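You operate a simulated robot arm through the tools that you are given. There is no shell and no other tool.

You are at the controls of a simulated two-armed robot. One attempt, no reset.

JOB
Move the yellow plug to socket 2, then run the bench pump at 1.
Fine: dial to 0 and switch off first; switch on again before you set the dial; leave the black plug and the other controls.

Only the result counts: the job must be done as asked and must still hold three seconds after the hand-in. Knocking over, shifting, dropping, spilling or breaking anything else fails it.

ROBOT AND FRAMES
Two 7-joint arms with fingered hands on one trunk that stands fixed in place. Base frame: the origin is at the foot of the trunk, x ahead of it, y to its left, z up; the work surface is at about z = 0.9. Units: m, degrees, N and s.
The left shoulder is at [0.07, 0.172, 1.427], the right one opposite. Payload 5 kg a hand.
The TCP of each hand is the grasp point between the finger pads, 0.043 m short of the fingertips. In the tool frame z runs along the fingers and y along their closing line. Largest opening 0.144 m; the body of the gripper starts 0.05 m behind the TCP. The gripper is a hand of 5 fingers: y runs from the thumb to the fingers, the wrist lies at [-0.021, -0.124, -0.221] in the tool frame.
Orientation is told as [roll, pitch, yaw] about the base's x, y, z axes, in that order, counted from this pose: with the fingers straight down and the wrist toward the robot, the tool's x, y and z point along [0, 1, 0], [1, 0, 0] and [0, 0, -1] of the base frame.

CONTROLS
- The arms move only by the tool move_arm. It takes "left_plan", "right_plan" or both (then of equal length, played together; a hand with none holds still); each is one flat list of numbers, 6 for each row, row after row: the shift along the base's x, y, z in units of 50 mm (1.0 is 50 mm), then the turn, a rotation vector about the base's x, y, z in units of 4 degrees (1.0 is 4 degrees). In form: [tx, ty, tz, ax, ay, az, tx, ty, tz, ax, ay, az, ...]. A call has 1 to 20 rows; each row shifts and turns the commanded pose from where the row before left it. A call with a number of a shift or a turn outside -1 to 1 is refused whole. Rows are played at 5 a second. More than 0.05 m and 8.6 degrees between two rows, and nothing of the call is played. A pose out of reach is approached as far as the arm can. The call stops where the force on the tool passes 50 N (or 10 N more than at its start, if that is more) or the arm is blocked; 0.2 s more then pass. In this call time passes only in rows, and 0.2 s behind the last. The reply holds the time, the measured pose of the TCP, the force on the tool along the base axes, the opening and the grip force, in the units named above and with some noise, with the torque about the TCP (base axes, N m) and any sound that the robot's microphone picked up, and new pictures: "pictures" is both (left out), scene, wrist or none (wrist: the cameras of the hands that moved).
- Cameras (640 x 400 px; columns grow to the right, rows downward): "scene" is now at [0.141, -0.0058, 1.6643]; the picture's right is [-0.05, -1.00, 0.00], its down [-0.55, 0.03, -0.83] and it looks along [0.83, -0.04, -0.55] (base axes); focal length 262 px, centre (320, 200). "left" rides on the left gripper at [-0.086, -0.109, -0.168] in its tool frame; the picture's right is [-0.80, -0.28, 0.53], its down [0.54, -0.73, 0.42] and it looks along [0.27, 0.63, 0.73] (tool axes); focal length 275 px, centre (320, 200). "right" rides on the right gripper at [0.086, -0.108, -0.168] in its tool frame; the picture's right is [-0.80, 0.28, -0.53], its down [-0.54, -0.73, 0.42] and it looks along [-0.27, 0.63, 0.73] (tool axes); focal length 275 px, centre (320, 200). There is no depth. A picture from a camera that has moved, and an enlarged one, comes with that camera's place and axes in the base frame and with its lens.
- move_column(by): slides the trunk up (or, below 0, down) by that many m; the arms and the scene camera ride with it, the base frame stays. It gives what a move gives, with no picture.
- finger_targets(index, middle, ring, little, thumb_bend, thumb_turn, hand): sets how far each is bent, from 0 (flat) to 1 (curled in); at 0.3 the hand is open as for a grip, at 0.7 the pads meet at the TCP. One left out holds its place. A second passes; each finger stops where it meets its share of the squeeze, and holds until it gets a number again. It is the only way to open and close the hand. It gives what a move gives, with no picture; readings hold the bend of each and the force on index, middle, ring, little, thumb and palm. thumb_turn goes from beside the hand (0) to across from the fingers (1), as for a grip.
- head_to(pan, tilt): turns the head with the scene camera to pan (to the left, within 86 degrees either way) and tilt (down, from -29 to 69), counted from straight ahead of the robot. It gives what a move gives, and a new picture of the scene camera.
- inspect(camera, box): a new picture of the part [left, top, right, bottom] of that camera's present view, enlarged. No time passes.
- close_job(): hands the job in; it is judged then, once.

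Places have to be worked out from the pictures, the camera data and where the tool is seen. Open the grippers and draw the arms clear of the work before you hand the job in, unless the task says otherwise.

The tools are called after ">>>" by a JSON object that holds its "method" and its "body". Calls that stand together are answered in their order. move_arm: Moves the arms, as the interface text tells. Its arguments: {"type":"object","properties":{"left_plan":{"type":"array"},"right_plan":{"type":"array"},"pictures":{"type":"string","enum":["both","scene","wrist","none"]}},"required":[]} The other tools are called the same way: move_column (by) slides the trunk up or down; finger_targets (index, middle, ring, little, thumb_bend, thumb_turn, hand) moves the fingers one by one; head_to (pan, tilt) turns the head that bears the scene camera; inspect (camera, box) takes an enlarged picture of a part of a camera's view; close_job () hands the job in.

At the start:

```text
time: 0.0
left_tcp_pos: [0.6233, 0.3062, 1.4661]
left_tcp_rot: [0.1, 0.1, 0.0]
left_ft_force: [-0.1, 0.0, -0.3]
left_wrist_torque: [-0.01, 0.0, 0.02]
left_finger_gap: 0.1436
left_grasp_force: 0.0
left_shape: jaw
left_bend: [0.3, 0.3, 0.3, 0.3, 0.3, 0.98]
left_finger forces: [0.2, 0.1, 0.1, 0.0, 0.0, 0.0]
right_tcp_pos: [0.7017, -0.2645, 1.5043]
right_tcp_rot: [0.0, 0.1, 0.1]
right_ft_force: [-0.8, -0.3, 0.1]
right_wrist_torque: [-0.01, -0.01, 0.0]
right_finger_gap: 0.1437
right_grasp_force: 0.0
right_shape: jaw
right_bend: [0.3, 0.3, 0.3, 0.3, 0.3, 0.98]
right_finger forces: [0.0, 0.1, 0.1, 0.0, 0.0, 0.0]
trunk travel left (down, up): [-0.525, 0.415]
head pan, tilt: [-2.8, 33.4]
```

scene: 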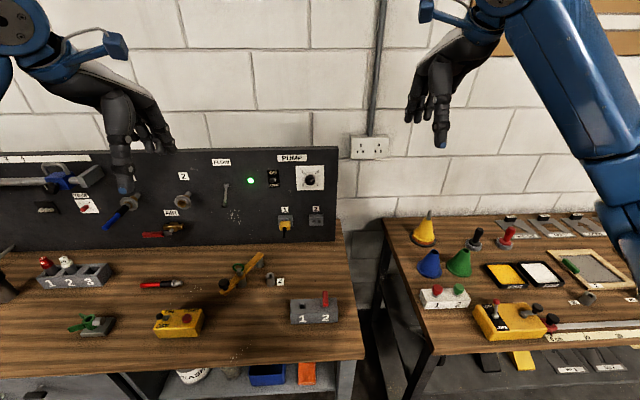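
right: 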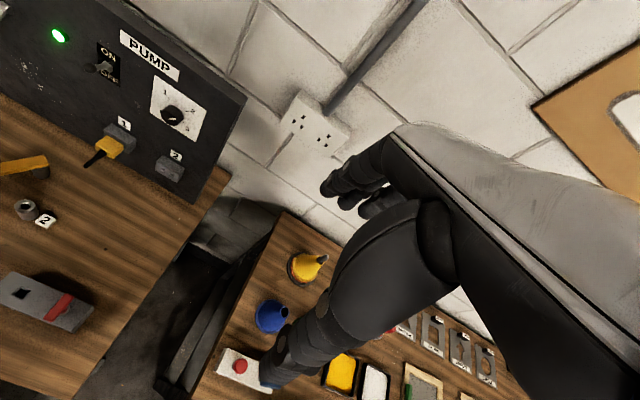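
left: 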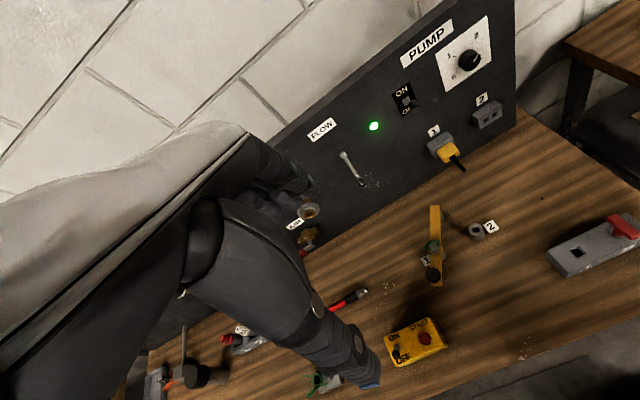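

I'll start by looking closely at the pump panel, with the dial, switch, sockets and plugs.

>>> {"method": "inspect", "body": {"camera": "scene", "box": [200, 140, 360, 240]}}

>>> {"method": "inspect", "body": {"camera": "left", "box": [360, 0, 540, 180]}}

>>> {"method": "inspect", "body": {"camera": "right", "box": [20, 10, 260, 210]}}

```text
4.00 times, centred on (280, 190) of scene
camera zoom: at [0.141, -0.0058, 1.6643], right [-0.05, -1.0, 0.0], down [-0.55, 0.03, -0.83], along [0.83, -0.04, -0.55], focal length 1047 px, centre (480, 240)
```

zoom: 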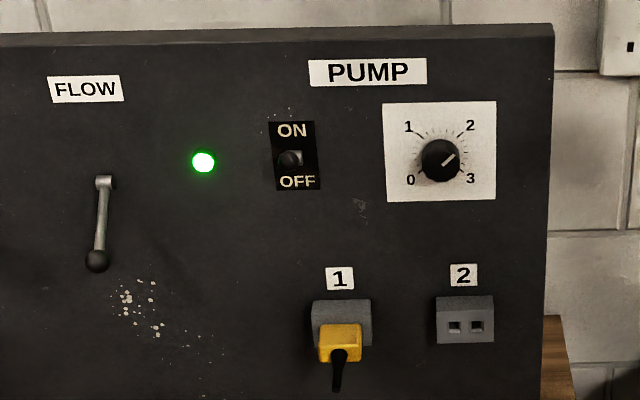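

```text
2.22 times, centred on (450, 90) of left
camera zoom: at [0.5152, 0.2192, 1.634], right [-0.28, -0.8, -0.53], down [-0.73, 0.54, -0.42], along [0.63, 0.27, -0.73], focal length 612 px, centre (31, 444)
```

zoom: 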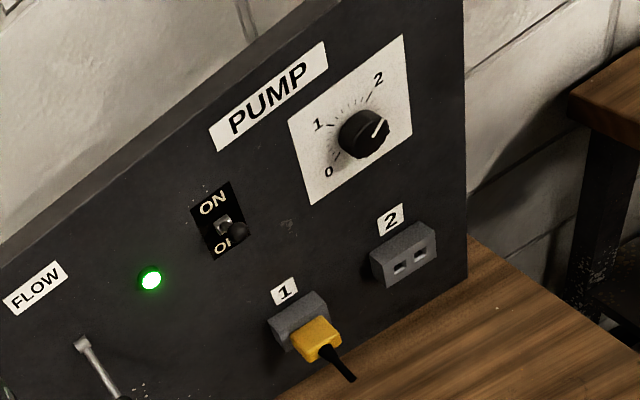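

```text
2.00 times, centred on (140, 110) of right
camera zoom: at [0.5929, -0.1796, 1.6713], right [0.28, -0.8, 0.53], down [-0.73, -0.54, -0.42], along [0.63, -0.27, -0.73], focal length 551 px, centre (680, 380)
```

zoom: 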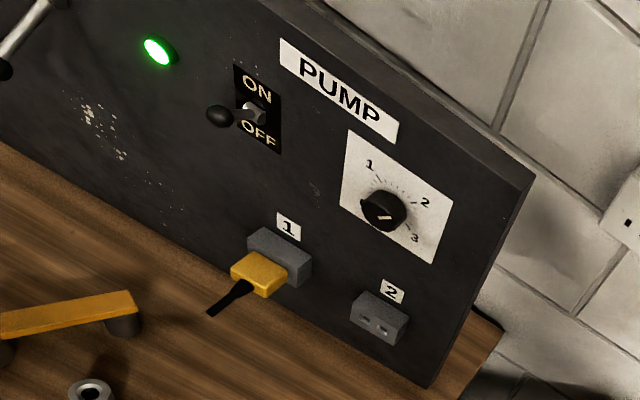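

The panel appears to be a vertical board at about x=0.97. The dial is near (0.96,-0.01,1.21), the switch tip is at (0.935,0.118,1.228) and points up (ON), and the plug is near (0.93,0.09,1.03). I'll zoom in further on each of these.

>>> {"method": "inspect", "body": {"camera": "scene", "box": [290, 160, 330, 185]}}

>>> {"method": "inspect", "body": {"camera": "scene", "box": [270, 205, 334, 245]}}

>>> {"method": "inspect", "body": {"camera": "left", "box": [430, 20, 510, 90]}}

>>> {"method": "inspect", "body": {"camera": "right", "box": [80, 60, 240, 190]}}

>>> {"method": "inspect", "body": {"camera": "scene", "box": [0, 140, 240, 290]}}

```text
16.00 times, centred on (310, 172) of scene
camera zoom: at [0.141, -0.0058, 1.6643], right [-0.05, -1.0, 0.0], down [-0.55, 0.03, -0.83], along [0.83, -0.04, -0.55], focal length 4190 px, centre (480, 640)
```

zoom: 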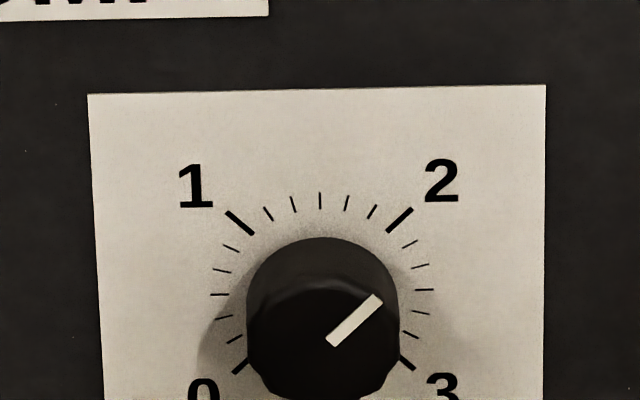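

```text
10.00 times, centred on (302, 225) of scene
camera zoom: at [0.141, -0.0058, 1.6643], right [-0.05, -1.0, 0.0], down [-0.55, 0.03, -0.83], along [0.83, -0.04, -0.55], focal length 2619 px, centre (500, -50)
```

zoom: 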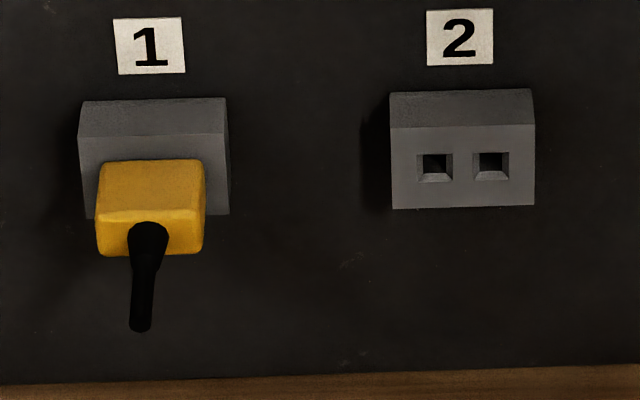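

```text
5.71 times, centred on (470, 55) of left
camera zoom: at [0.5152, 0.2192, 1.634], right [-0.28, -0.8, -0.53], down [-0.73, 0.54, -0.42], along [0.63, 0.27, -0.73], focal length 1573 px, centre (-537, 1029)
```

zoom: 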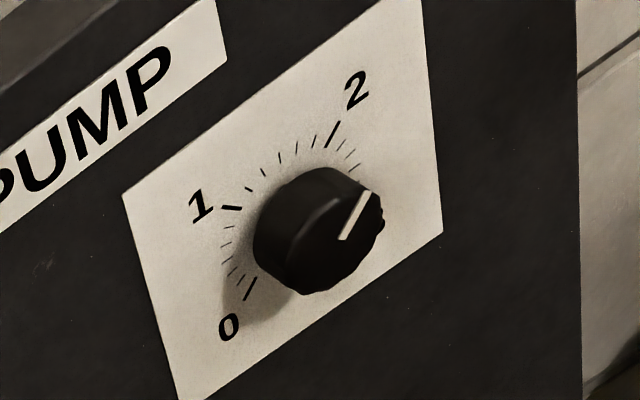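

```text
3.08 times, centred on (160, 125) of right
camera zoom: at [0.5929, -0.1796, 1.6713], right [0.28, -0.8, 0.53], down [-0.73, -0.54, -0.42], along [0.63, -0.27, -0.73], focal length 847 px, centre (812, 431)
```

zoom: 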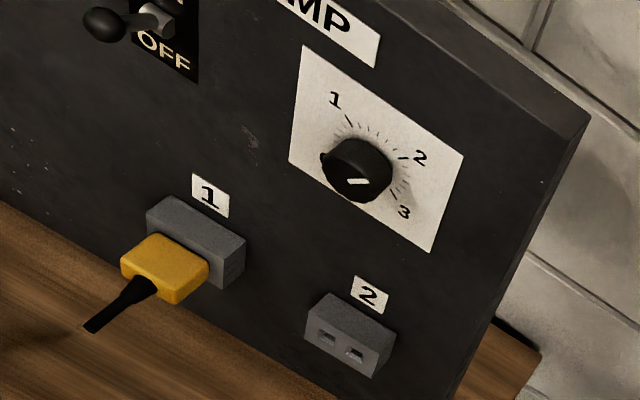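

```text
2.67 times, centred on (120, 215) of scene
camera zoom: at [0.141, -0.0058, 1.6643], right [-0.05, -1.0, 0.0], down [-0.55, 0.03, -0.83], along [0.83, -0.04, -0.55], focal length 698 px, centre (853, 160)
```

zoom: 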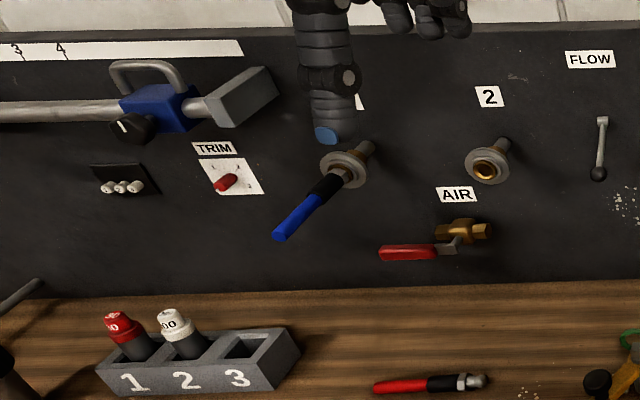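

The dial reads 2.0, the switch is ON, the plug body is about 40x22x36 mm at (0.93,0.089,1.03), and the socket 2 holes are at about (0.95,-0.031,1.03). Next I'll look at how the hands are built.

>>> {"method": "inspect", "body": {"camera": "scene", "box": [380, 0, 508, 160]}}

>>> {"method": "inspect", "body": {"camera": "scene", "box": [0, 0, 240, 230]}}

>>> {"method": "inspect", "body": {"camera": "right", "box": [240, 100, 640, 400]}}

```text
2.50 times, centred on (444, 80) of scene
camera zoom: at [0.141, -0.0058, 1.6643], right [-0.05, -1.0, 0.0], down [-0.55, 0.03, -0.83], along [0.83, -0.04, -0.55], focal length 655 px, centre (10, 500)
```

zoom: 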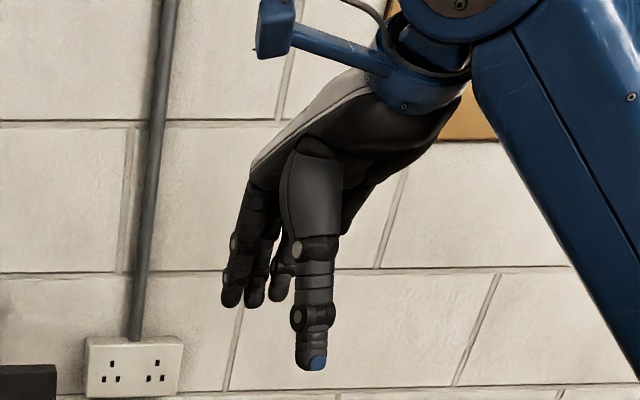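

```text
1.74 times, centred on (120, 115) of scene
camera zoom: at [0.141, -0.0058, 1.6643], right [-0.05, -1.0, 0.0], down [-0.55, 0.03, -0.83], along [0.83, -0.04, -0.55], focal length 455 px, centre (668, 348)
```

zoom: 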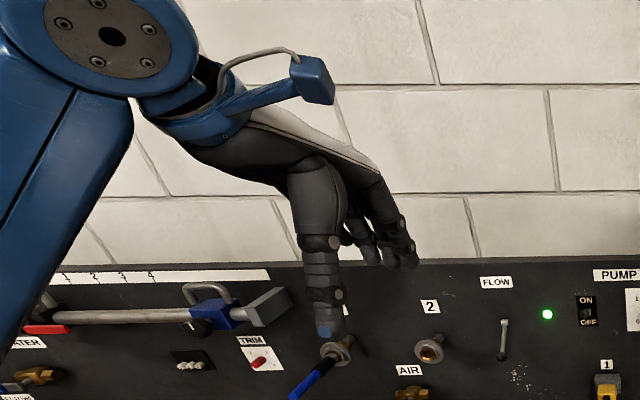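

```text
1.33 times, centred on (440, 250) of right
camera zoom: at [0.5929, -0.1796, 1.6713], right [0.28, -0.8, 0.53], down [-0.73, -0.54, -0.42], along [0.63, -0.27, -0.73], focal length 367 px, centre (160, 133)
```

zoom: 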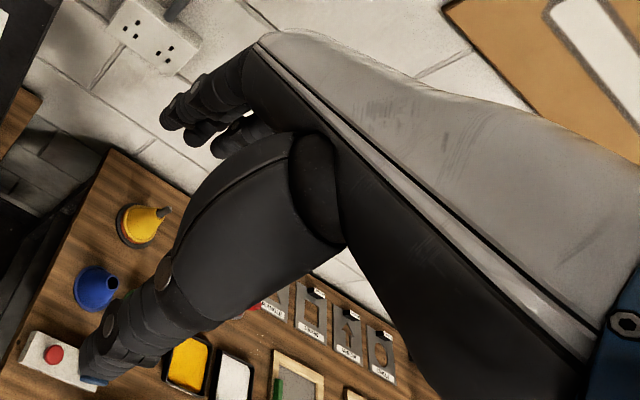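

The hand is humanlike, with the thumb on the -y tool side and four fingers on the +y side. I'll lower the trunk by 0.2 m so the arms sit more level with the panel and the dial can be seen more squarely.

>>> {"method": "move_column", "body": {"by": -0.2}}

>>> {"method": "head_to", "body": {"pan": 0, "tilt": 25}}

```text
time: 2.2
left_tcp_pos: [0.6222, 0.3059, 1.2665]
left_tcp_rot: [0.0, 0.0, 0.1]
left_ft_force: [-0.5, -0.7, 0.3]
left_wrist_torque: [0.01, 0.02, -0.01]
left_finger_gap: 0.1437
left_grasp_force: 0.1
left_shape: jaw
left_bend: [0.3, 0.3, 0.3, 0.3, 0.3, 0.98]
left_finger forces: [0.0, 0.0, 0.0, 0.0, 0.1, 0.0]
right_tcp_pos: [0.7014, -0.2658, 1.3047]
right_tcp_rot: [0.0, 0.0, 0.0]
right_ft_force: [0.3, 0.8, -1.2]
right_wrist_torque: [0.03, 0.0, -0.02]
right_finger_gap: 0.1437
right_grasp_force: 0.0
right_shape: jaw
right_bend: [0.3, 0.3, 0.3, 0.3, 0.3, 0.98]
right_finger forces: [0.0, 0.1, 0.1, 0.1, 0.0, 0.0]
trunk travel left (down, up): [-0.325, 0.615]
head pan, tilt: [-2.8, 33.4]
```

```text
time: 2.9
left_tcp_pos: [0.6223, 0.3059, 1.2659]
left_tcp_rot: [0.1, 0.1, 0.1]
left_ft_force: [0.1, 0.2, 0.5]
left_wrist_torque: [-0.03, 0.02, 0.02]
left_finger_gap: 0.1439
left_grasp_force: 0.1
left_shape: jaw
left_bend: [0.3, 0.3, 0.3, 0.3, 0.3, 0.98]
left_finger forces: [0.0, 0.0, 0.0, 0.0, 0.0, 0.0]
right_tcp_pos: [0.7031, -0.2655, 1.3025]
right_tcp_rot: [-0.1, 0.1, 0.0]
right_ft_force: [1.1, 0.1, -0.1]
right_wrist_torque: [-0.02, 0.01, -0.03]
right_finger_gap: 0.1437
right_grasp_force: 0.0
right_shape: jaw
right_bend: [0.3, 0.3, 0.3, 0.3, 0.3, 0.98]
right_finger forces: [0.0, 0.0, 0.0, 0.0, 0.1, 0.0]
trunk travel left (down, up): [-0.325, 0.615]
head pan, tilt: [0.0, 25.0]
camera scene: at [0.1442, -0.0014, 1.4776], right [0.0, -1.0, 0.0], down [-0.42, 0.0, -0.91], along [0.91, 0.0, -0.42], focal length 262 px, centre (320, 200)
```

scene: 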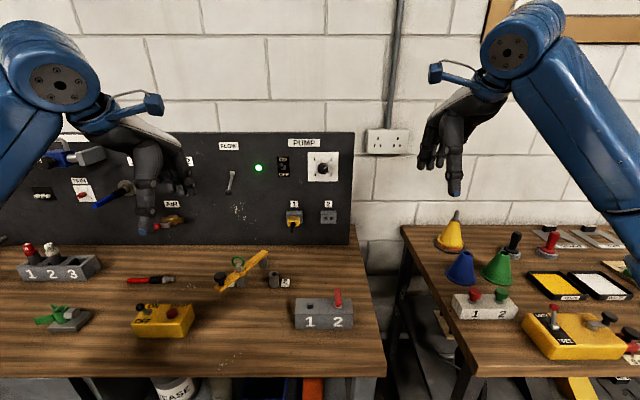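

The view is now more frontal, so I'll zoom in again to refine the positions.

>>> {"method": "inspect", "body": {"camera": "scene", "box": [270, 135, 350, 185]}}

>>> {"method": "inspect", "body": {"camera": "scene", "box": [275, 195, 355, 245]}}

```text
8.00 times, centred on (310, 160) of scene
camera zoom: at [0.1442, -0.0014, 1.4776], right [0.0, -1.0, 0.0], down [-0.42, 0.0, -0.91], along [0.91, 0.0, -0.42], focal length 2095 px, centre (400, 520)
```

zoom: 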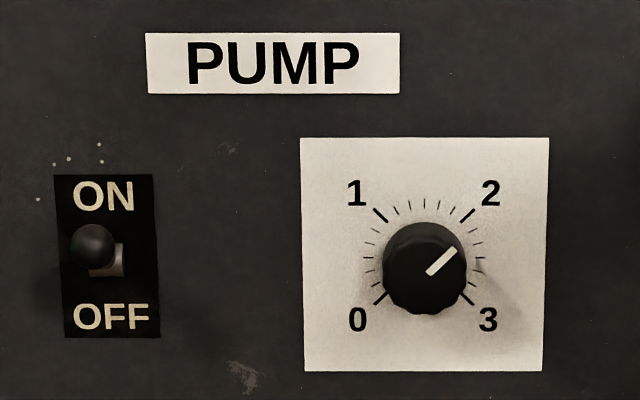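

```text
8.00 times, centred on (315, 220) of scene
camera zoom: at [0.1442, -0.0014, 1.4776], right [0.0, -1.0, 0.0], down [-0.42, 0.0, -0.91], along [0.91, 0.0, -0.42], focal length 2095 px, centre (360, 40)
```

zoom: 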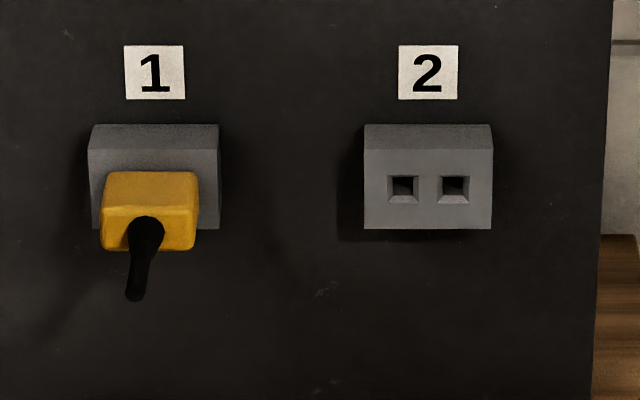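

I've refined the estimates: dial axis at (y,z)=(-0.011,1.210), panel face at x=0.9725, switch ball at (0.943,0.120,1.225), and plug at y=0.089, z=1.030 with its back at x=0.914. I'll bring the right hand to a standoff in front of the dial and pitch it so the fingers point forward.

>>> {"method": "move_arm", "body": {"right_plan": [0.08, 0.2545, -0.0925, 0, -1, 0, 0.08, 0.2545, -0.0925, 0, -1, 0, 0.08, 0.2545, -0.0925, 0, -1, 0, 0.08, 0.2545, -0.0925, 0, -1, 0, 0.08, 0.2545, -0.0925, 0, -1, 0, 0.08, 0.2545, -0.0925, 0, -1, 0, 0.08, 0.2545, -0.0925, 0, -1, 0, 0.08, 0.2545, -0.0925, 0, -1, 0, 0.08, 0.2545, -0.0925, 0, -1, 0, 0.08, 0.2545, -0.0925, 0, -1, 0, 0.08, 0.2545, -0.0925, 0, -1, 0, 0.08, 0.2545, -0.0925, 0, -1, 0, 0.08, 0.2545, -0.0925, 0, -1, 0, 0.08, 0.2545, -0.0925, 0, -1, 0, 0.08, 0.2545, -0.0925, 0, -1, 0, 0.08, 0.2545, -0.0925, 0, -1, 0, 0.08, 0.2545, -0.0925, 0, -1, 0, 0.08, 0.2545, -0.0925, 0, -1, 0, 0.08, 0.2545, -0.0925, 0, -1, 0, 0.08, 0.2545, -0.0925, 0, -1, 0]}}

```text
time: 7.1
left_tcp_pos: [0.6222, 0.3071, 1.2659]
left_tcp_rot: [-0.1, 0.0, 0.1]
left_ft_force: [0.6, 0.9, 0.5]
left_wrist_torque: [-0.02, 0.05, -0.05]
left_finger_gap: 0.1436
left_grasp_force: 0.1
left_shape: jaw
left_bend: [0.3, 0.3, 0.3, 0.3, 0.3, 0.98]
left_finger forces: [0.0, 0.0, 0.0, 0.1, 0.1, 0.1]
right_tcp_pos: [0.7816, -0.0104, 1.2113]
right_tcp_rot: [-0.7, -80.0, 0.8]
right_ft_force: [-0.7, -0.4, 0.2]
right_wrist_torque: [-0.02, 0.02, -0.04]
right_finger_gap: 0.1437
right_grasp_force: 0.0
right_shape: jaw
right_bend: [0.3, 0.3, 0.3, 0.3, 0.3, 0.98]
right_finger forces: [0.0, 0.0, 0.0, 0.0, 0.1, 0.0]
trunk travel left (down, up): [-0.325, 0.615]
head pan, tilt: [0.0, 25.0]
camera scene: at [0.1442, -0.0002, 1.4777], right [0.0, -1.0, 0.0], down [-0.42, 0.0, -0.91], along [0.91, 0.0, -0.42], focal length 262 px, centre (320, 200)
camera right: at [0.5975, 0.075, 1.1336], right [-0.48, -0.8, 0.37], down [0.29, -0.54, -0.79], along [0.83, -0.27, 0.49], focal length 275 px, centre (320, 200)
```

scene: 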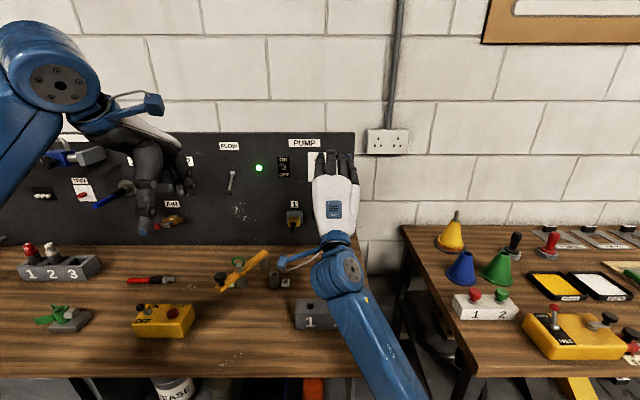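
right: 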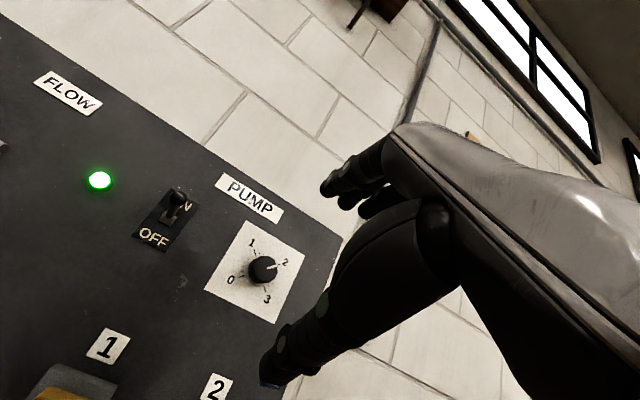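

The right arm reaches this pose easily. I'll finish the pitch to 90° and roll +60° about base x, toward thumb-left, to test the wrist's roll range at the standoff.

>>> {"method": "move_arm", "body": {"right_plan": [0, 0, 0, 0, -0.83, 0, 0, 0, 0, 0, -0.83, 0, 0, 0, 0, 0, -0.83, 0, 0, 0, 0, 1, 0, 0, 0, 0, 0, 1, 0, 0, 0, 0, 0, 1, 0, 0, 0, 0, 0, 1, 0, 0, 0, 0, 0, 1, 0, 0, 0, 0, 0, 1, 0, 0, 0, 0, 0, 1, 0, 0, 0, 0, 0, 1, 0, 0, 0, 0, 0, 1, 0, 0, 0, 0, 0, 1, 0, 0, 0, 0, 0, 1, 0, 0, 0, 0, 0, 1, 0, 0, 0, 0, 0, 1, 0, 0, 0, 0, 0, 1, 0, 0, 0, 0, 0, 1, 0, 0]}}

```text
time: 9.2
left_tcp_pos: [0.6221, 0.3066, 1.2662]
left_tcp_rot: [-0.1, 0.1, 0.1]
left_ft_force: [0.5, 0.7, -0.6]
left_wrist_torque: [0.0, -0.01, 0.02]
left_finger_gap: 0.1437
left_grasp_force: 0.2
left_shape: jaw
left_bend: [0.3, 0.3, 0.3, 0.3, 0.3, 0.98]
left_finger forces: [0.0, 0.0, 0.0, 0.0, 0.0, 0.0]
right_tcp_pos: [0.792, -0.0474, 1.1934]
right_tcp_rot: [93.3, -70.9, -95.7]
right_ft_force: [0.1, 0.3, -0.1]
right_wrist_torque: [0.0, -0.03, -0.02]
right_finger_gap: 0.1436
right_grasp_force: 0.0
right_shape: jaw
right_bend: [0.3, 0.3, 0.3, 0.3, 0.3, 0.98]
right_finger forces: [0.1, 0.1, 0.0, 0.0, 0.1, 0.0]
trunk travel left (down, up): [-0.325, 0.615]
head pan, tilt: [0.0, 25.0]
stopped in row 10 (right hand): the arm was blocked; the commanded pose is now the measured one
camera scene: at [0.1444, -0.0014, 1.4776], right [0.0, -1.0, 0.0], down [-0.42, 0.0, -0.91], along [0.91, 0.0, -0.42], focal length 262 px, centre (320, 200)
camera right: at [0.6316, 0.0757, 1.1169], right [-0.57, -0.82, 0.0], down [0.43, -0.3, -0.85], along [0.7, -0.49, 0.52], focal length 275 px, centre (320, 200)
```

scene: 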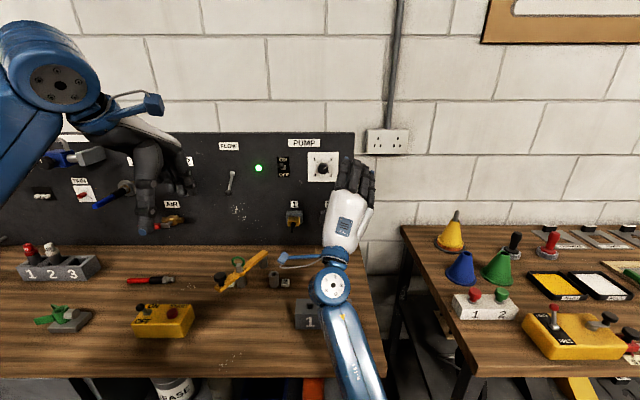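
right: 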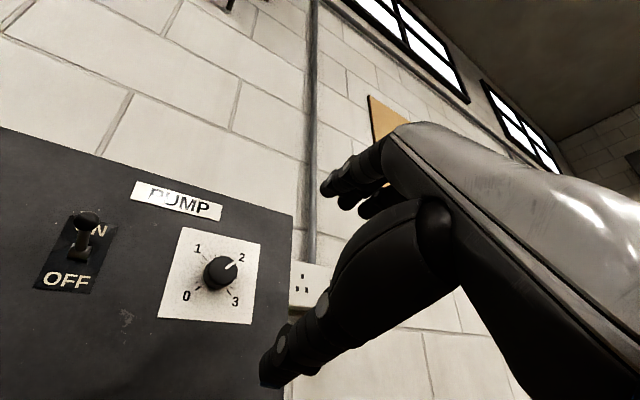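

Rolling toward thumb-left is blocked at about 19°, so the natural range is the other way, thumb-right. I'll go back to roll 0 on the dial axis and roll -60° about x to test it.

>>> {"method": "move_arm", "body": {"right_plan": [0, 0.146, 0.068, -0.95, 0.055, 0.13, 0, 0.146, 0.068, -0.95, 0.055, 0.13, 0, 0.146, 0.068, -0.95, 0.055, 0.13, 0, 0.146, 0.068, -0.95, 0.055, 0.13, 0, 0.146, 0.068, -0.95, 0.055, 0.13, 0, 0, 0, -1, 0, 0, 0, 0, 0, -1, 0, 0, 0, 0, 0, -1, 0, 0, 0, 0, 0, -1, 0, 0, 0, 0, 0, -1, 0, 0, 0, 0, 0, -1, 0, 0, 0, 0, 0, -1, 0, 0, 0, 0, 0, -1, 0, 0, 0, 0, 0, -1, 0, 0, 0, 0, 0, -1, 0, 0, 0, 0, 0, -1, 0, 0, 0, 0, 0, -1, 0, 0, 0, 0, 0, -1, 0, 0, 0, 0, 0, -1, 0, 0, 0, 0, 0, -1, 0, 0]}}

```text
time: 13.4
left_tcp_pos: [0.6225, 0.3066, 1.2659]
left_tcp_rot: [0.0, 0.1, 0.1]
left_ft_force: [0.0, -0.6, 0.6]
left_wrist_torque: [-0.02, 0.0, -0.02]
left_finger_gap: 0.1436
left_grasp_force: 0.1
left_shape: jaw
left_bend: [0.3, 0.3, 0.3, 0.3, 0.3, 0.98]
left_finger forces: [0.1, 0.1, 0.1, 0.0, 0.0, 0.0]
right_tcp_pos: [0.7925, -0.0103, 1.2109]
right_tcp_rot: [-89.8, -30.1, 90.4]
right_ft_force: [-0.3, 0.3, 0.4]
right_wrist_torque: [0.01, -0.04, 0.02]
right_finger_gap: 0.1438
right_grasp_force: 0.1
right_shape: jaw
right_bend: [0.3, 0.3, 0.3, 0.3, 0.3, 0.98]
right_finger forces: [0.0, 0.1, 0.0, 0.0, 0.1, 0.0]
trunk travel left (down, up): [-0.325, 0.615]
head pan, tilt: [0.0, 25.0]
camera scene: at [0.1441, -0.0015, 1.4776], right [0.0, -1.0, 0.0], down [-0.42, 0.0, -0.91], along [0.91, 0.0, -0.42], focal length 262 px, centre (320, 200)
camera right: at [0.6242, -0.0629, 1.0826], right [-0.53, -0.16, 0.83], down [0.43, -0.9, 0.1], along [0.73, 0.41, 0.54], focal length 275 px, centre (320, 200)
```

scene: 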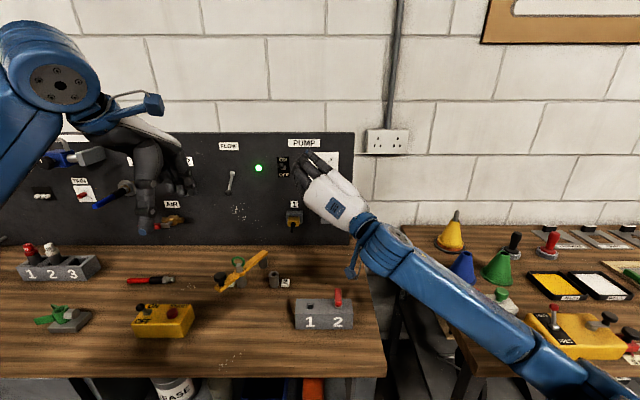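
right: 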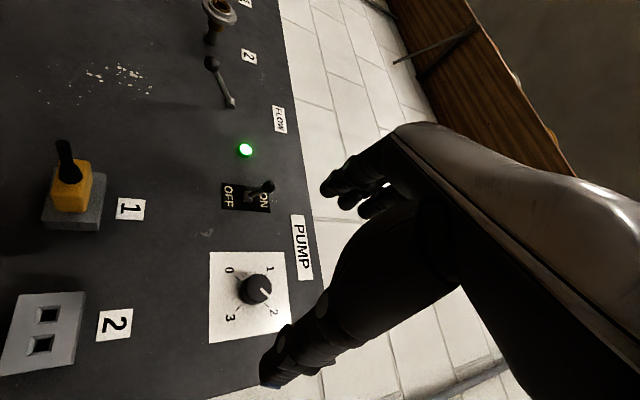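

Roll -60° tracks perfectly. I'll see how much further it goes, another -48°.

>>> {"method": "move_arm", "body": {"right_plan": [0, 0, 0, -1, 0, 0, 0, 0, 0, -1, 0, 0, 0, 0, 0, -1, 0, 0, 0, 0, 0, -1, 0, 0, 0, 0, 0, -1, 0, 0, 0, 0, 0, -1, 0, 0, 0, 0, 0, -1, 0, 0, 0, 0, 0, -1, 0, 0, 0, 0, 0, -1, 0, 0, 0, 0, 0, -1, 0, 0, 0, 0, 0, -1, 0, 0, 0, 0, 0, -1, 0, 0]}}

```text
time: 16.1
left_tcp_pos: [0.6221, 0.3066, 1.2655]
left_tcp_rot: [0.0, 0.0, 0.1]
left_ft_force: [-0.1, 0.5, 0.0]
left_wrist_torque: [-0.01, -0.04, 0.01]
left_finger_gap: 0.1437
left_grasp_force: 0.1
left_shape: jaw
left_bend: [0.3, 0.3, 0.3, 0.3, 0.3, 0.98]
left_finger forces: [0.1, 0.1, 0.0, 0.0, 0.0, 0.0]
right_tcp_pos: [0.794, -0.0098, 1.2123]
right_tcp_rot: [-89.6, 17.9, 90.2]
right_ft_force: [0.1, -0.7, 0.7]
right_wrist_torque: [0.0, 0.0, -0.01]
right_finger_gap: 0.1438
right_grasp_force: 0.1
right_shape: jaw
right_bend: [0.3, 0.3, 0.3, 0.3, 0.3, 0.98]
right_finger forces: [0.0, 0.0, 0.1, 0.1, 0.0, 0.0]
trunk travel left (down, up): [-0.325, 0.615]
head pan, tilt: [0.0, 25.0]
camera scene: at [0.1441, -0.0011, 1.4776], right [0.0, -1.0, 0.0], down [-0.42, 0.0, -0.91], along [0.91, 0.0, -0.42], focal length 262 px, centre (320, 200)
camera right: at [0.6244, -0.1412, 1.1639], right [-0.53, 0.51, 0.67], down [0.43, -0.52, 0.74], along [0.73, 0.68, 0.06], focal length 275 px, centre (320, 200)
```

scene: 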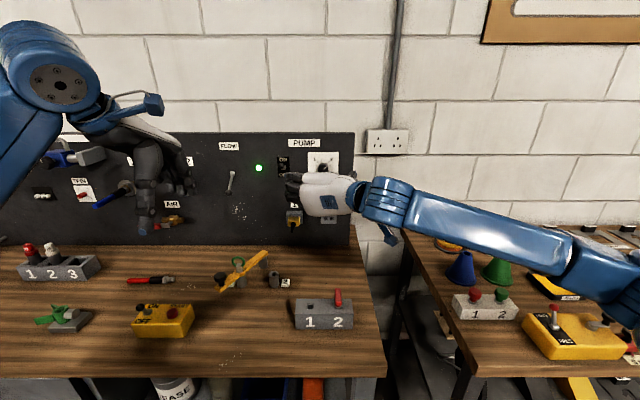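
right: 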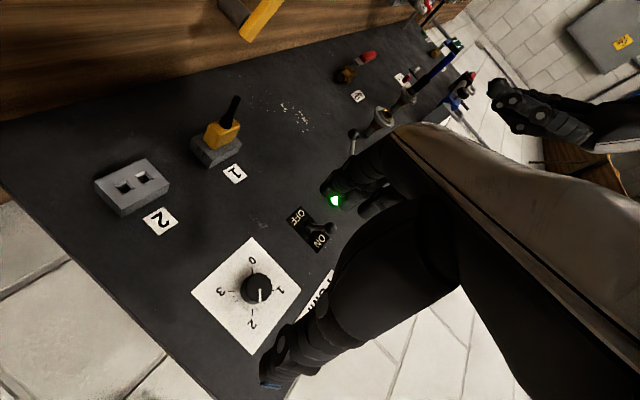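

Roll -108° is reachable, so I have over 100° per stroke. Before touching anything, I'll close the hand in free air to see how the fingertips shape up, with ring and little curled away.

>>> {"method": "finger_targets", "body": {"hand": "right", "index": 0.6, "middle": 0.6, "ring": 1.0, "little": 1.0, "thumb_bend": 0.6, "thumb_turn": 1.0}}

>>> {"method": "inspect", "body": {"camera": "right", "box": [200, 100, 520, 400]}}

>>> {"method": "inspect", "body": {"camera": "scene", "box": [260, 140, 380, 260]}}

```text
time: 17.1
left_tcp_pos: [0.6223, 0.3067, 1.2654]
left_tcp_rot: [0.1, 0.1, 0.2]
left_ft_force: [0.7, -0.2, 0.2]
left_wrist_torque: [0.0, -0.03, 0.03]
left_finger_gap: 0.1439
left_grasp_force: 0.0
left_shape: jaw
left_bend: [0.3, 0.3, 0.3, 0.3, 0.3, 0.98]
left_finger forces: [0.0, 0.1, 0.1, 0.1, 0.0, 0.0]
right_tcp_pos: [0.7931, -0.01, 1.2118]
right_tcp_rot: [-89.6, 17.8, 90.4]
right_ft_force: [0.5, 0.7, 0.7]
right_wrist_torque: [-0.01, 0.0, -0.01]
right_finger_gap: 0.043
right_grasp_force: 0.1
right_shape: fingers
right_bend: [0.6, 0.6, 1.0, 1.0, 0.6, 1.0]
right_finger forces: [0.0, 0.1, 0.0, 0.1, 0.1, 0.0]
trunk travel left (down, up): [-0.325, 0.615]
head pan, tilt: [0.0, 25.0]
```

```text
1.33 times, centred on (360, 250) of right
camera zoom: at [0.6245, -0.1413, 1.1636], right [-0.53, 0.51, 0.68], down [0.43, -0.52, 0.74], along [0.73, 0.68, 0.06], focal length 367 px, centre (267, 133)
```

zoom: 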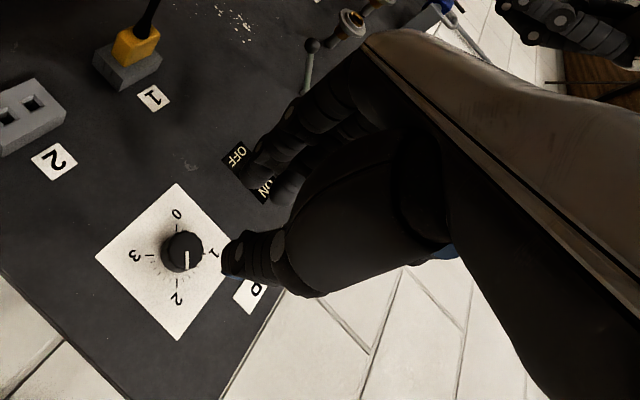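

```text
3.33 times, centred on (320, 200) of scene
camera zoom: at [0.1442, -0.0013, 1.4776], right [0.0, -1.0, 0.0], down [-0.42, 0.0, -0.91], along [0.91, 0.0, -0.42], focal length 873 px, centre (320, 200)
```

zoom: 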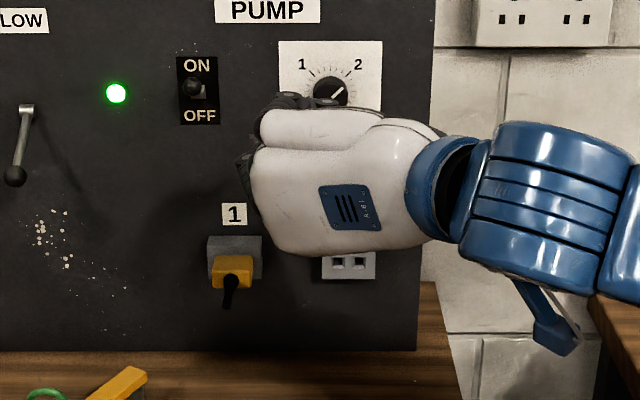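

At bend 0.6 the gap is 43 mm and the tips reach about 43 mm beyond the TCP, so a fingertip pinch on the 34 mm knob should work with the TCP at x≈0.926. I'll partly open the three pinching fingers and roll back to 0.

>>> {"method": "finger_targets", "body": {"hand": "right", "index": 0.45, "middle": 0.45, "thumb_bend": 0.45}}

>>> {"method": "move_arm", "body": {"right_plan": [0, 0, 0, 1, 0, 0, 0, 0, 0, 1, 0, 0, 0, 0, 0, 1, 0, 0, 0, 0, 0, 1, 0, 0, 0, 0, 0, 1, 0, 0, 0, 0, 0, 1, 0, 0, 0, 0, 0, 1, 0, 0, 0, 0, 0, 1, 0, 0, 0, 0, 0, 1, 0, 0, 0, 0, 0, 1, 0, 0, 0, 0, 0, 1, 0, 0, 0, 0, 0, 1, 0, 0, 0, 0, 0, 1, 0, 0, 0, 0, 0, 1, 0, 0, 0, 0, 0, 1, 0, 0, 0, 0, 0, 1, 0, 0, 0, 0, 0, 1, 0, 0, 0, 0, 0, 1, 0, 0, 0, 0, 0, 1, 0, 0, 0, 0, 0, 1, 0, 0], "pictures": "none"}}

>>> {"method": "move_arm", "body": {"right_plan": [0, 0, 0, 1, 0, 0, 0, 0, 0, 1, 0, 0, 0, 0, 0, 1, 0, 0, 0, 0, 0, 1, 0, 0, 0, 0, 0, 1, 0, 0, 0, 0, 0, 1, 0, 0, 0, 0, 0, 1, 0, 0]}}

```text
time: 18.1
left_tcp_pos: [0.6221, 0.3069, 1.2656]
left_tcp_rot: [-0.1, 0.1, 0.0]
left_ft_force: [-1.0, -0.1, -0.6]
left_wrist_torque: [0.01, -0.02, 0.03]
left_finger_gap: 0.1436
left_grasp_force: 0.1
left_shape: jaw
left_bend: [0.3, 0.3, 0.3, 0.3, 0.3, 0.98]
left_finger forces: [0.0, 0.1, 0.0, 0.0, 0.0, 0.1]
right_tcp_pos: [0.7927, -0.0106, 1.2114]
right_tcp_rot: [-89.6, 17.8, 90.3]
right_ft_force: [-0.8, 0.4, -0.5]
right_wrist_torque: [0.01, -0.02, 0.0]
right_finger_gap: 0.0959
right_grasp_force: 0.1
right_shape: fingers
right_bend: [0.45, 0.45, 1.0, 1.0, 0.45, 0.99]
right_finger forces: [0.0, 0.0, 0.0, 0.1, 0.0, 0.0]
trunk travel left (down, up): [-0.325, 0.615]
head pan, tilt: [0.0, 25.0]
```

```text
time: 22.2
left_tcp_pos: [0.624, 0.3075, 1.2654]
left_tcp_rot: [-0.1, 0.1, 0.1]
left_ft_force: [0.1, 0.0, 0.0]
left_wrist_torque: [-0.03, -0.02, 0.0]
left_finger_gap: 0.1434
left_grasp_force: 0.1
left_shape: jaw
left_bend: [0.3, 0.3, 0.3, 0.3, 0.3, 0.98]
left_finger forces: [0.0, 0.1, 0.0, 0.1, 0.0, 0.0]
right_tcp_pos: [0.7928, -0.01, 1.2105]
right_tcp_rot: [-90.2, -62.2, 90.6]
right_ft_force: [-0.4, -0.2, -0.2]
right_wrist_torque: [0.01, -0.01, 0.02]
right_finger_gap: 0.0955
right_grasp_force: 0.1
right_shape: fingers
right_bend: [0.45, 0.45, 1.0, 1.0, 0.45, 0.99]
right_finger forces: [0.0, 0.1, 0.0, 0.1, 0.0, 0.1]
trunk travel left (down, up): [-0.325, 0.615]
head pan, tilt: [0.0, 25.0]
```

```text
time: 23.6
left_tcp_pos: [0.6227, 0.3072, 1.2661]
left_tcp_rot: [0.0, 0.1, 0.1]
left_ft_force: [0.4, -0.1, 0.5]
left_wrist_torque: [0.01, 0.0, 0.0]
left_finger_gap: 0.1432
left_grasp_force: 0.2
left_shape: jaw
left_bend: [0.3, 0.3, 0.3, 0.3, 0.3, 0.98]
left_finger forces: [0.0, 0.0, 0.1, 0.0, 0.1, 0.0]
right_tcp_pos: [0.8081, -0.0595, 1.1999]
right_tcp_rot: [-98.7, -74.5, 95.4]
right_ft_force: [-0.4, -0.4, 0.7]
right_wrist_torque: [-0.01, -0.01, -0.02]
right_finger_gap: 0.0964
right_grasp_force: 0.1
right_shape: fingers
right_bend: [0.45, 0.45, 1.0, 1.0, 0.45, 0.99]
right_finger forces: [0.0, 0.1, 0.1, 0.1, 0.0, 0.1]
trunk travel left (down, up): [-0.325, 0.615]
head pan, tilt: [0.0, 25.0]
stopped in row 6 (right hand): the arm was blocked; the commanded pose is now the measured one
camera scene: at [0.1443, -0.0015, 1.4776], right [0.0, -1.0, 0.0], down [-0.42, 0.0, -0.91], along [0.91, 0.0, -0.42], focal length 262 px, centre (320, 200)
camera right: at [0.6471, 0.0029, 1.0648], right [-0.59, -0.66, 0.46], down [0.41, -0.74, -0.54], along [0.7, -0.13, 0.7], focal length 275 px, centre (320, 200)
```

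scene: 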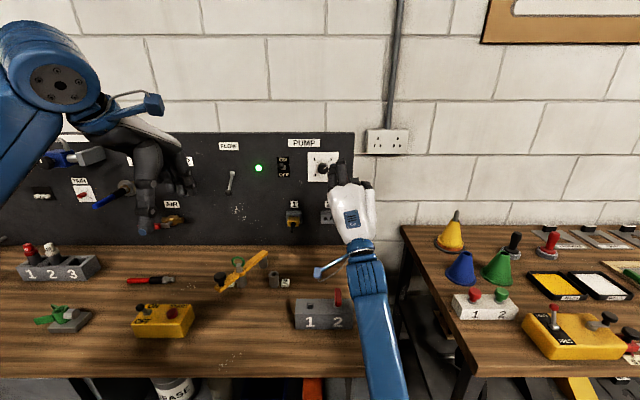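
right: 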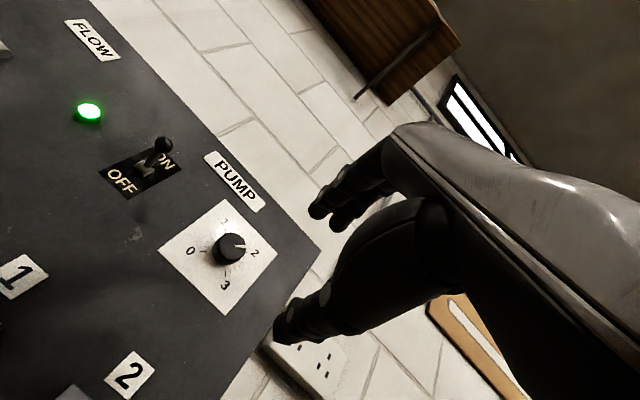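

It blocks near roll -15°, so the usable range is about -30° to -108°. I'll work in that range with a few strokes. Next I'll recover to roll -45° centred on the dial axis at standoff.

>>> {"method": "move_arm", "body": {"right_plan": [-0.016, 0.097, 0.021, -0.74, 0.06, 0.075, -0.016, 0.097, 0.021, -0.74, 0.06, 0.075, -0.016, 0.097, 0.021, -0.74, 0.06, 0.075, -0.016, 0.097, 0.021, -0.74, 0.06, 0.075, -0.016, 0.097, 0.021, -0.74, 0.06, 0.075, -0.016, 0.097, 0.021, -0.74, 0.06, 0.075, -0.016, 0.097, 0.021, -0.74, 0.06, 0.075, -0.016, 0.097, 0.021, -0.74, 0.06, 0.075, -0.016, 0.097, 0.021, -0.74, 0.06, 0.075, -0.016, 0.097, 0.021, -0.74, 0.06, 0.075], "pictures": "wrist"}}

```text
time: 25.8
left_tcp_pos: [0.6227, 0.3063, 1.2657]
left_tcp_rot: [0.0, 0.2, 0.1]
left_ft_force: [-0.4, -0.6, 0.3]
left_wrist_torque: [0.01, 0.01, 0.01]
left_finger_gap: 0.1435
left_grasp_force: 0.1
left_shape: jaw
left_bend: [0.3, 0.3, 0.3, 0.3, 0.3, 0.98]
left_finger forces: [0.1, 0.1, 0.1, 0.0, 0.1, 0.0]
right_tcp_pos: [0.7993, -0.0097, 1.2102]
right_tcp_rot: [-90.5, -45.3, 91.2]
right_ft_force: [-0.3, 0.7, -0.4]
right_wrist_torque: [0.02, 0.01, 0.01]
right_finger_gap: 0.0963
right_grasp_force: 0.0
right_shape: fingers
right_bend: [0.45, 0.45, 1.0, 1.0, 0.45, 0.99]
right_finger forces: [0.0, 0.0, 0.0, 0.1, 0.1, 0.1]
trunk travel left (down, up): [-0.325, 0.615]
head pan, tilt: [0.0, 25.0]
camera right: at [0.6315, -0.0278, 1.0711], right [-0.53, -0.37, 0.76], down [0.44, -0.89, -0.13], along [0.72, 0.26, 0.64], focal length 275 px, centre (320, 200)
```

right: 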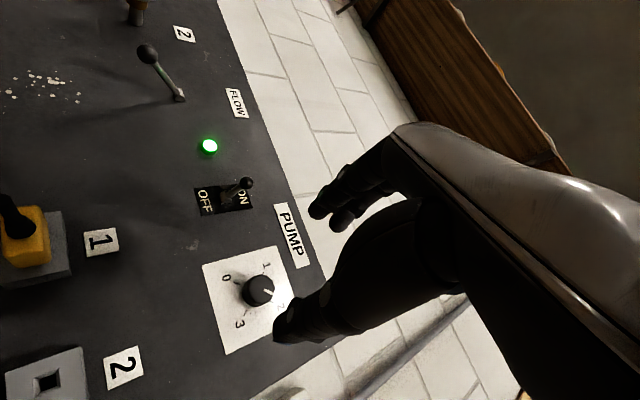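

Pose is good at roll -45°. I'll advance to x≈0.90, with the fingertips just short of the knob face, and check the alignment in the wrist camera.

>>> {"method": "move_arm", "body": {"right_plan": [0.5, 0.011, -0.016, 0, 0, -0.07, 0.5, 0.011, -0.016, 0, 0, -0.07, 0.5, 0.011, -0.016, 0, 0, -0.07, 0.5, 0.011, -0.016, 0, 0, -0.07], "pictures": "both"}}

>>> {"method": "inspect", "body": {"camera": "right", "box": [160, 120, 400, 380]}}

>>> {"method": "inspect", "body": {"camera": "scene", "box": [270, 120, 390, 220]}}

```text
time: 26.8
left_tcp_pos: [0.6243, 0.3072, 1.2652]
left_tcp_rot: [0.0, 0.1, 0.0]
left_ft_force: [0.0, -0.5, 0.7]
left_wrist_torque: [0.0, 0.03, -0.03]
left_finger_gap: 0.1437
left_grasp_force: 0.2
left_shape: jaw
left_bend: [0.3, 0.3, 0.3, 0.3, 0.3, 0.98]
left_finger forces: [0.1, 0.0, 0.0, 0.0, 0.0, 0.0]
right_tcp_pos: [0.9003, -0.0069, 1.2053]
right_tcp_rot: [-90.5, -45.2, 90.1]
right_ft_force: [-0.1, -0.2, -0.7]
right_wrist_torque: [0.0, -0.01, 0.01]
right_finger_gap: 0.0961
right_grasp_force: 0.0
right_shape: fingers
right_bend: [0.45, 0.45, 1.0, 1.0, 0.45, 0.99]
right_finger forces: [0.1, 0.0, 0.1, 0.0, 0.0, 0.1]
trunk travel left (down, up): [-0.325, 0.615]
head pan, tilt: [0.0, 25.0]
camera scene: at [0.1452, -0.001, 1.4775], right [0.0, -1.0, 0.0], down [-0.42, 0.0, -0.91], along [0.91, 0.0, -0.42], focal length 262 px, centre (320, 200)
camera right: at [0.7321, -0.0222, 1.0675], right [-0.54, -0.36, 0.76], down [0.42, -0.9, -0.13], along [0.73, 0.25, 0.64], focal length 275 px, centre (320, 200)
```

scene: 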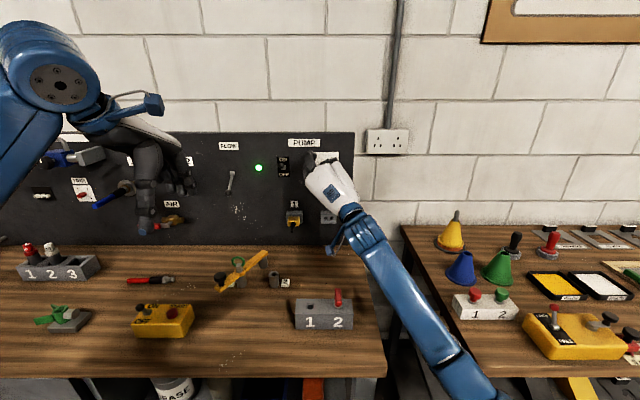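
right: 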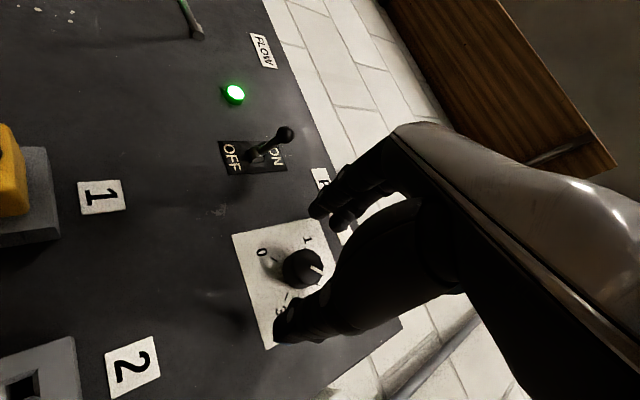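

```text
1.54 times, centred on (280, 250) of right
camera zoom: at [0.7321, -0.0222, 1.0675], right [-0.54, -0.36, 0.76], down [0.42, -0.9, -0.13], along [0.73, 0.25, 0.64], focal length 424 px, centre (382, 123)
```

zoom: 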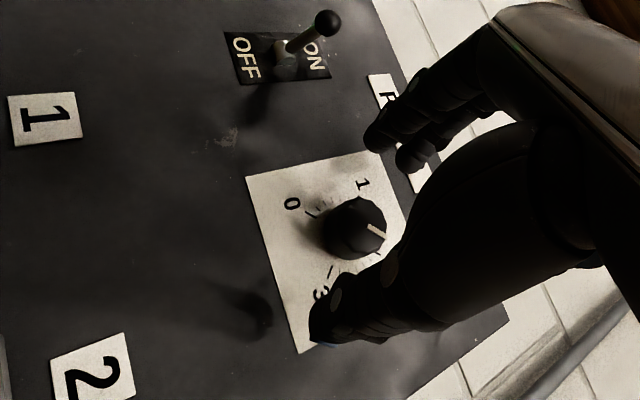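

```text
4.00 times, centred on (330, 170) of scene
camera zoom: at [0.1452, -0.001, 1.4775], right [0.0, -1.0, 0.0], down [-0.42, 0.0, -0.91], along [0.91, 0.0, -0.42], focal length 1047 px, centre (280, 320)
```

zoom: 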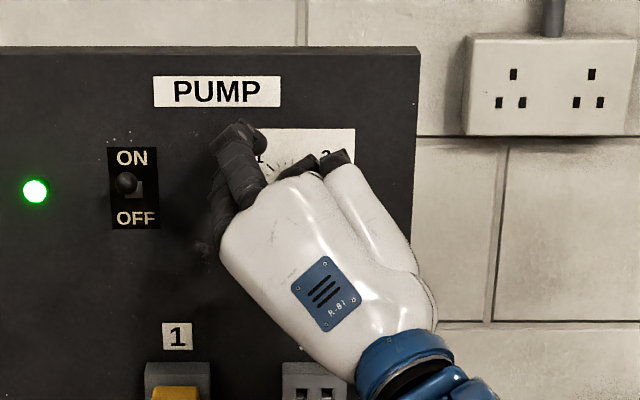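

The knob sits centred between thumb and fingers, and my position estimates agree with the wrist view. I'll advance so the tips straddle the knob, then close the thumb, index and middle.

>>> {"method": "move_arm", "body": {"right_plan": [0.25, 0, 0, 0, 0, 0, 0.25, 0, 0, 0, 0, 0], "pictures": "wrist"}}

>>> {"method": "finger_targets", "body": {"hand": "right", "index": 0.7, "middle": 0.7, "thumb_bend": 0.7}}

>>> {"method": "inspect", "body": {"camera": "right", "box": [160, 120, 400, 380]}}

```text
time: 27.4
left_tcp_pos: [0.6198, 0.3063, 1.2661]
left_tcp_rot: [0.0, 0.0, 0.2]
left_ft_force: [-0.3, -1.1, 0.2]
left_wrist_torque: [0.04, -0.07, 0.03]
left_finger_gap: 0.144
left_grasp_force: 0.0
left_shape: jaw
left_bend: [0.3, 0.3, 0.3, 0.3, 0.3, 0.98]
left_finger forces: [0.0, 0.0, 0.1, 0.0, 0.1, 0.1]
right_tcp_pos: [0.9206, -0.0066, 1.2081]
right_tcp_rot: [-90.6, -45.2, 90.3]
right_ft_force: [-7.1, 0.8, -1.6]
right_wrist_torque: [-0.09, -0.26, 0.27]
right_finger_gap: 0.0959
right_grasp_force: 3.8
right_shape: fingers
right_bend: [0.45, 0.45, 1.0, 1.0, 0.45, 0.99]
right_finger forces: [0.1, 7.1, 0.1, 0.0, 0.1, 0.0]
trunk travel left (down, up): [-0.325, 0.615]
head pan, tilt: [0.0, 25.0]
camera right: at [0.7542, -0.0215, 1.0692], right [-0.54, -0.36, 0.76], down [0.42, -0.9, -0.13], along [0.73, 0.25, 0.64], focal length 275 px, centre (320, 200)
```

right: 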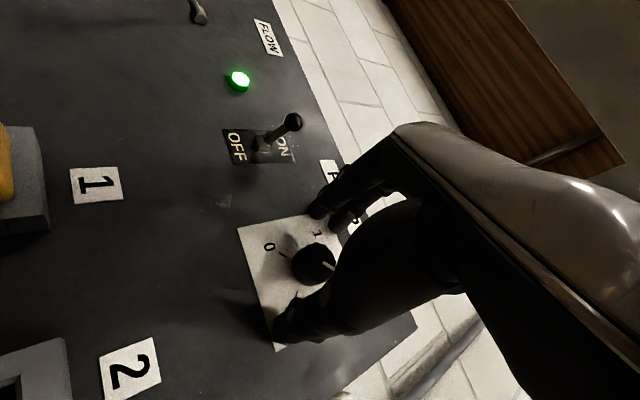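

```text
time: 28.4
left_tcp_pos: [0.6206, 0.3063, 1.2659]
left_tcp_rot: [0.1, 0.1, 0.1]
left_ft_force: [0.0, 0.5, -0.2]
left_wrist_torque: [0.0, -0.01, 0.01]
left_finger_gap: 0.1437
left_grasp_force: 0.1
left_shape: jaw
left_bend: [0.3, 0.3, 0.3, 0.3, 0.3, 0.98]
left_finger forces: [0.1, 0.0, 0.0, 0.0, 0.1, 0.0]
right_tcp_pos: [0.922, -0.006, 1.2081]
right_tcp_rot: [-90.6, -45.1, 90.1]
right_ft_force: [-5.1, 2.0, 5.5]
right_wrist_torque: [0.0, -0.33, 0.12]
right_finger_gap: 0.032
right_grasp_force: 14.3
right_shape: fingers
right_bend: [0.64, 0.65, 1.0, 1.0, 0.63, 1.0]
right_finger forces: [5.8, 13.3, 0.0, 0.0, 10.3, 0.0]
trunk travel left (down, up): [-0.325, 0.615]
head pan, tilt: [0.0, 25.0]
```

```text
1.54 times, centred on (280, 250) of right
camera zoom: at [0.7553, -0.0218, 1.069], right [-0.54, -0.36, 0.76], down [0.42, -0.9, -0.13], along [0.73, 0.25, 0.64], focal length 424 px, centre (382, 123)
```

zoom: 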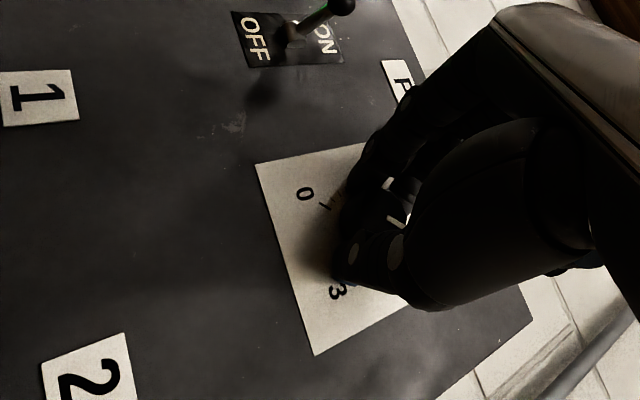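

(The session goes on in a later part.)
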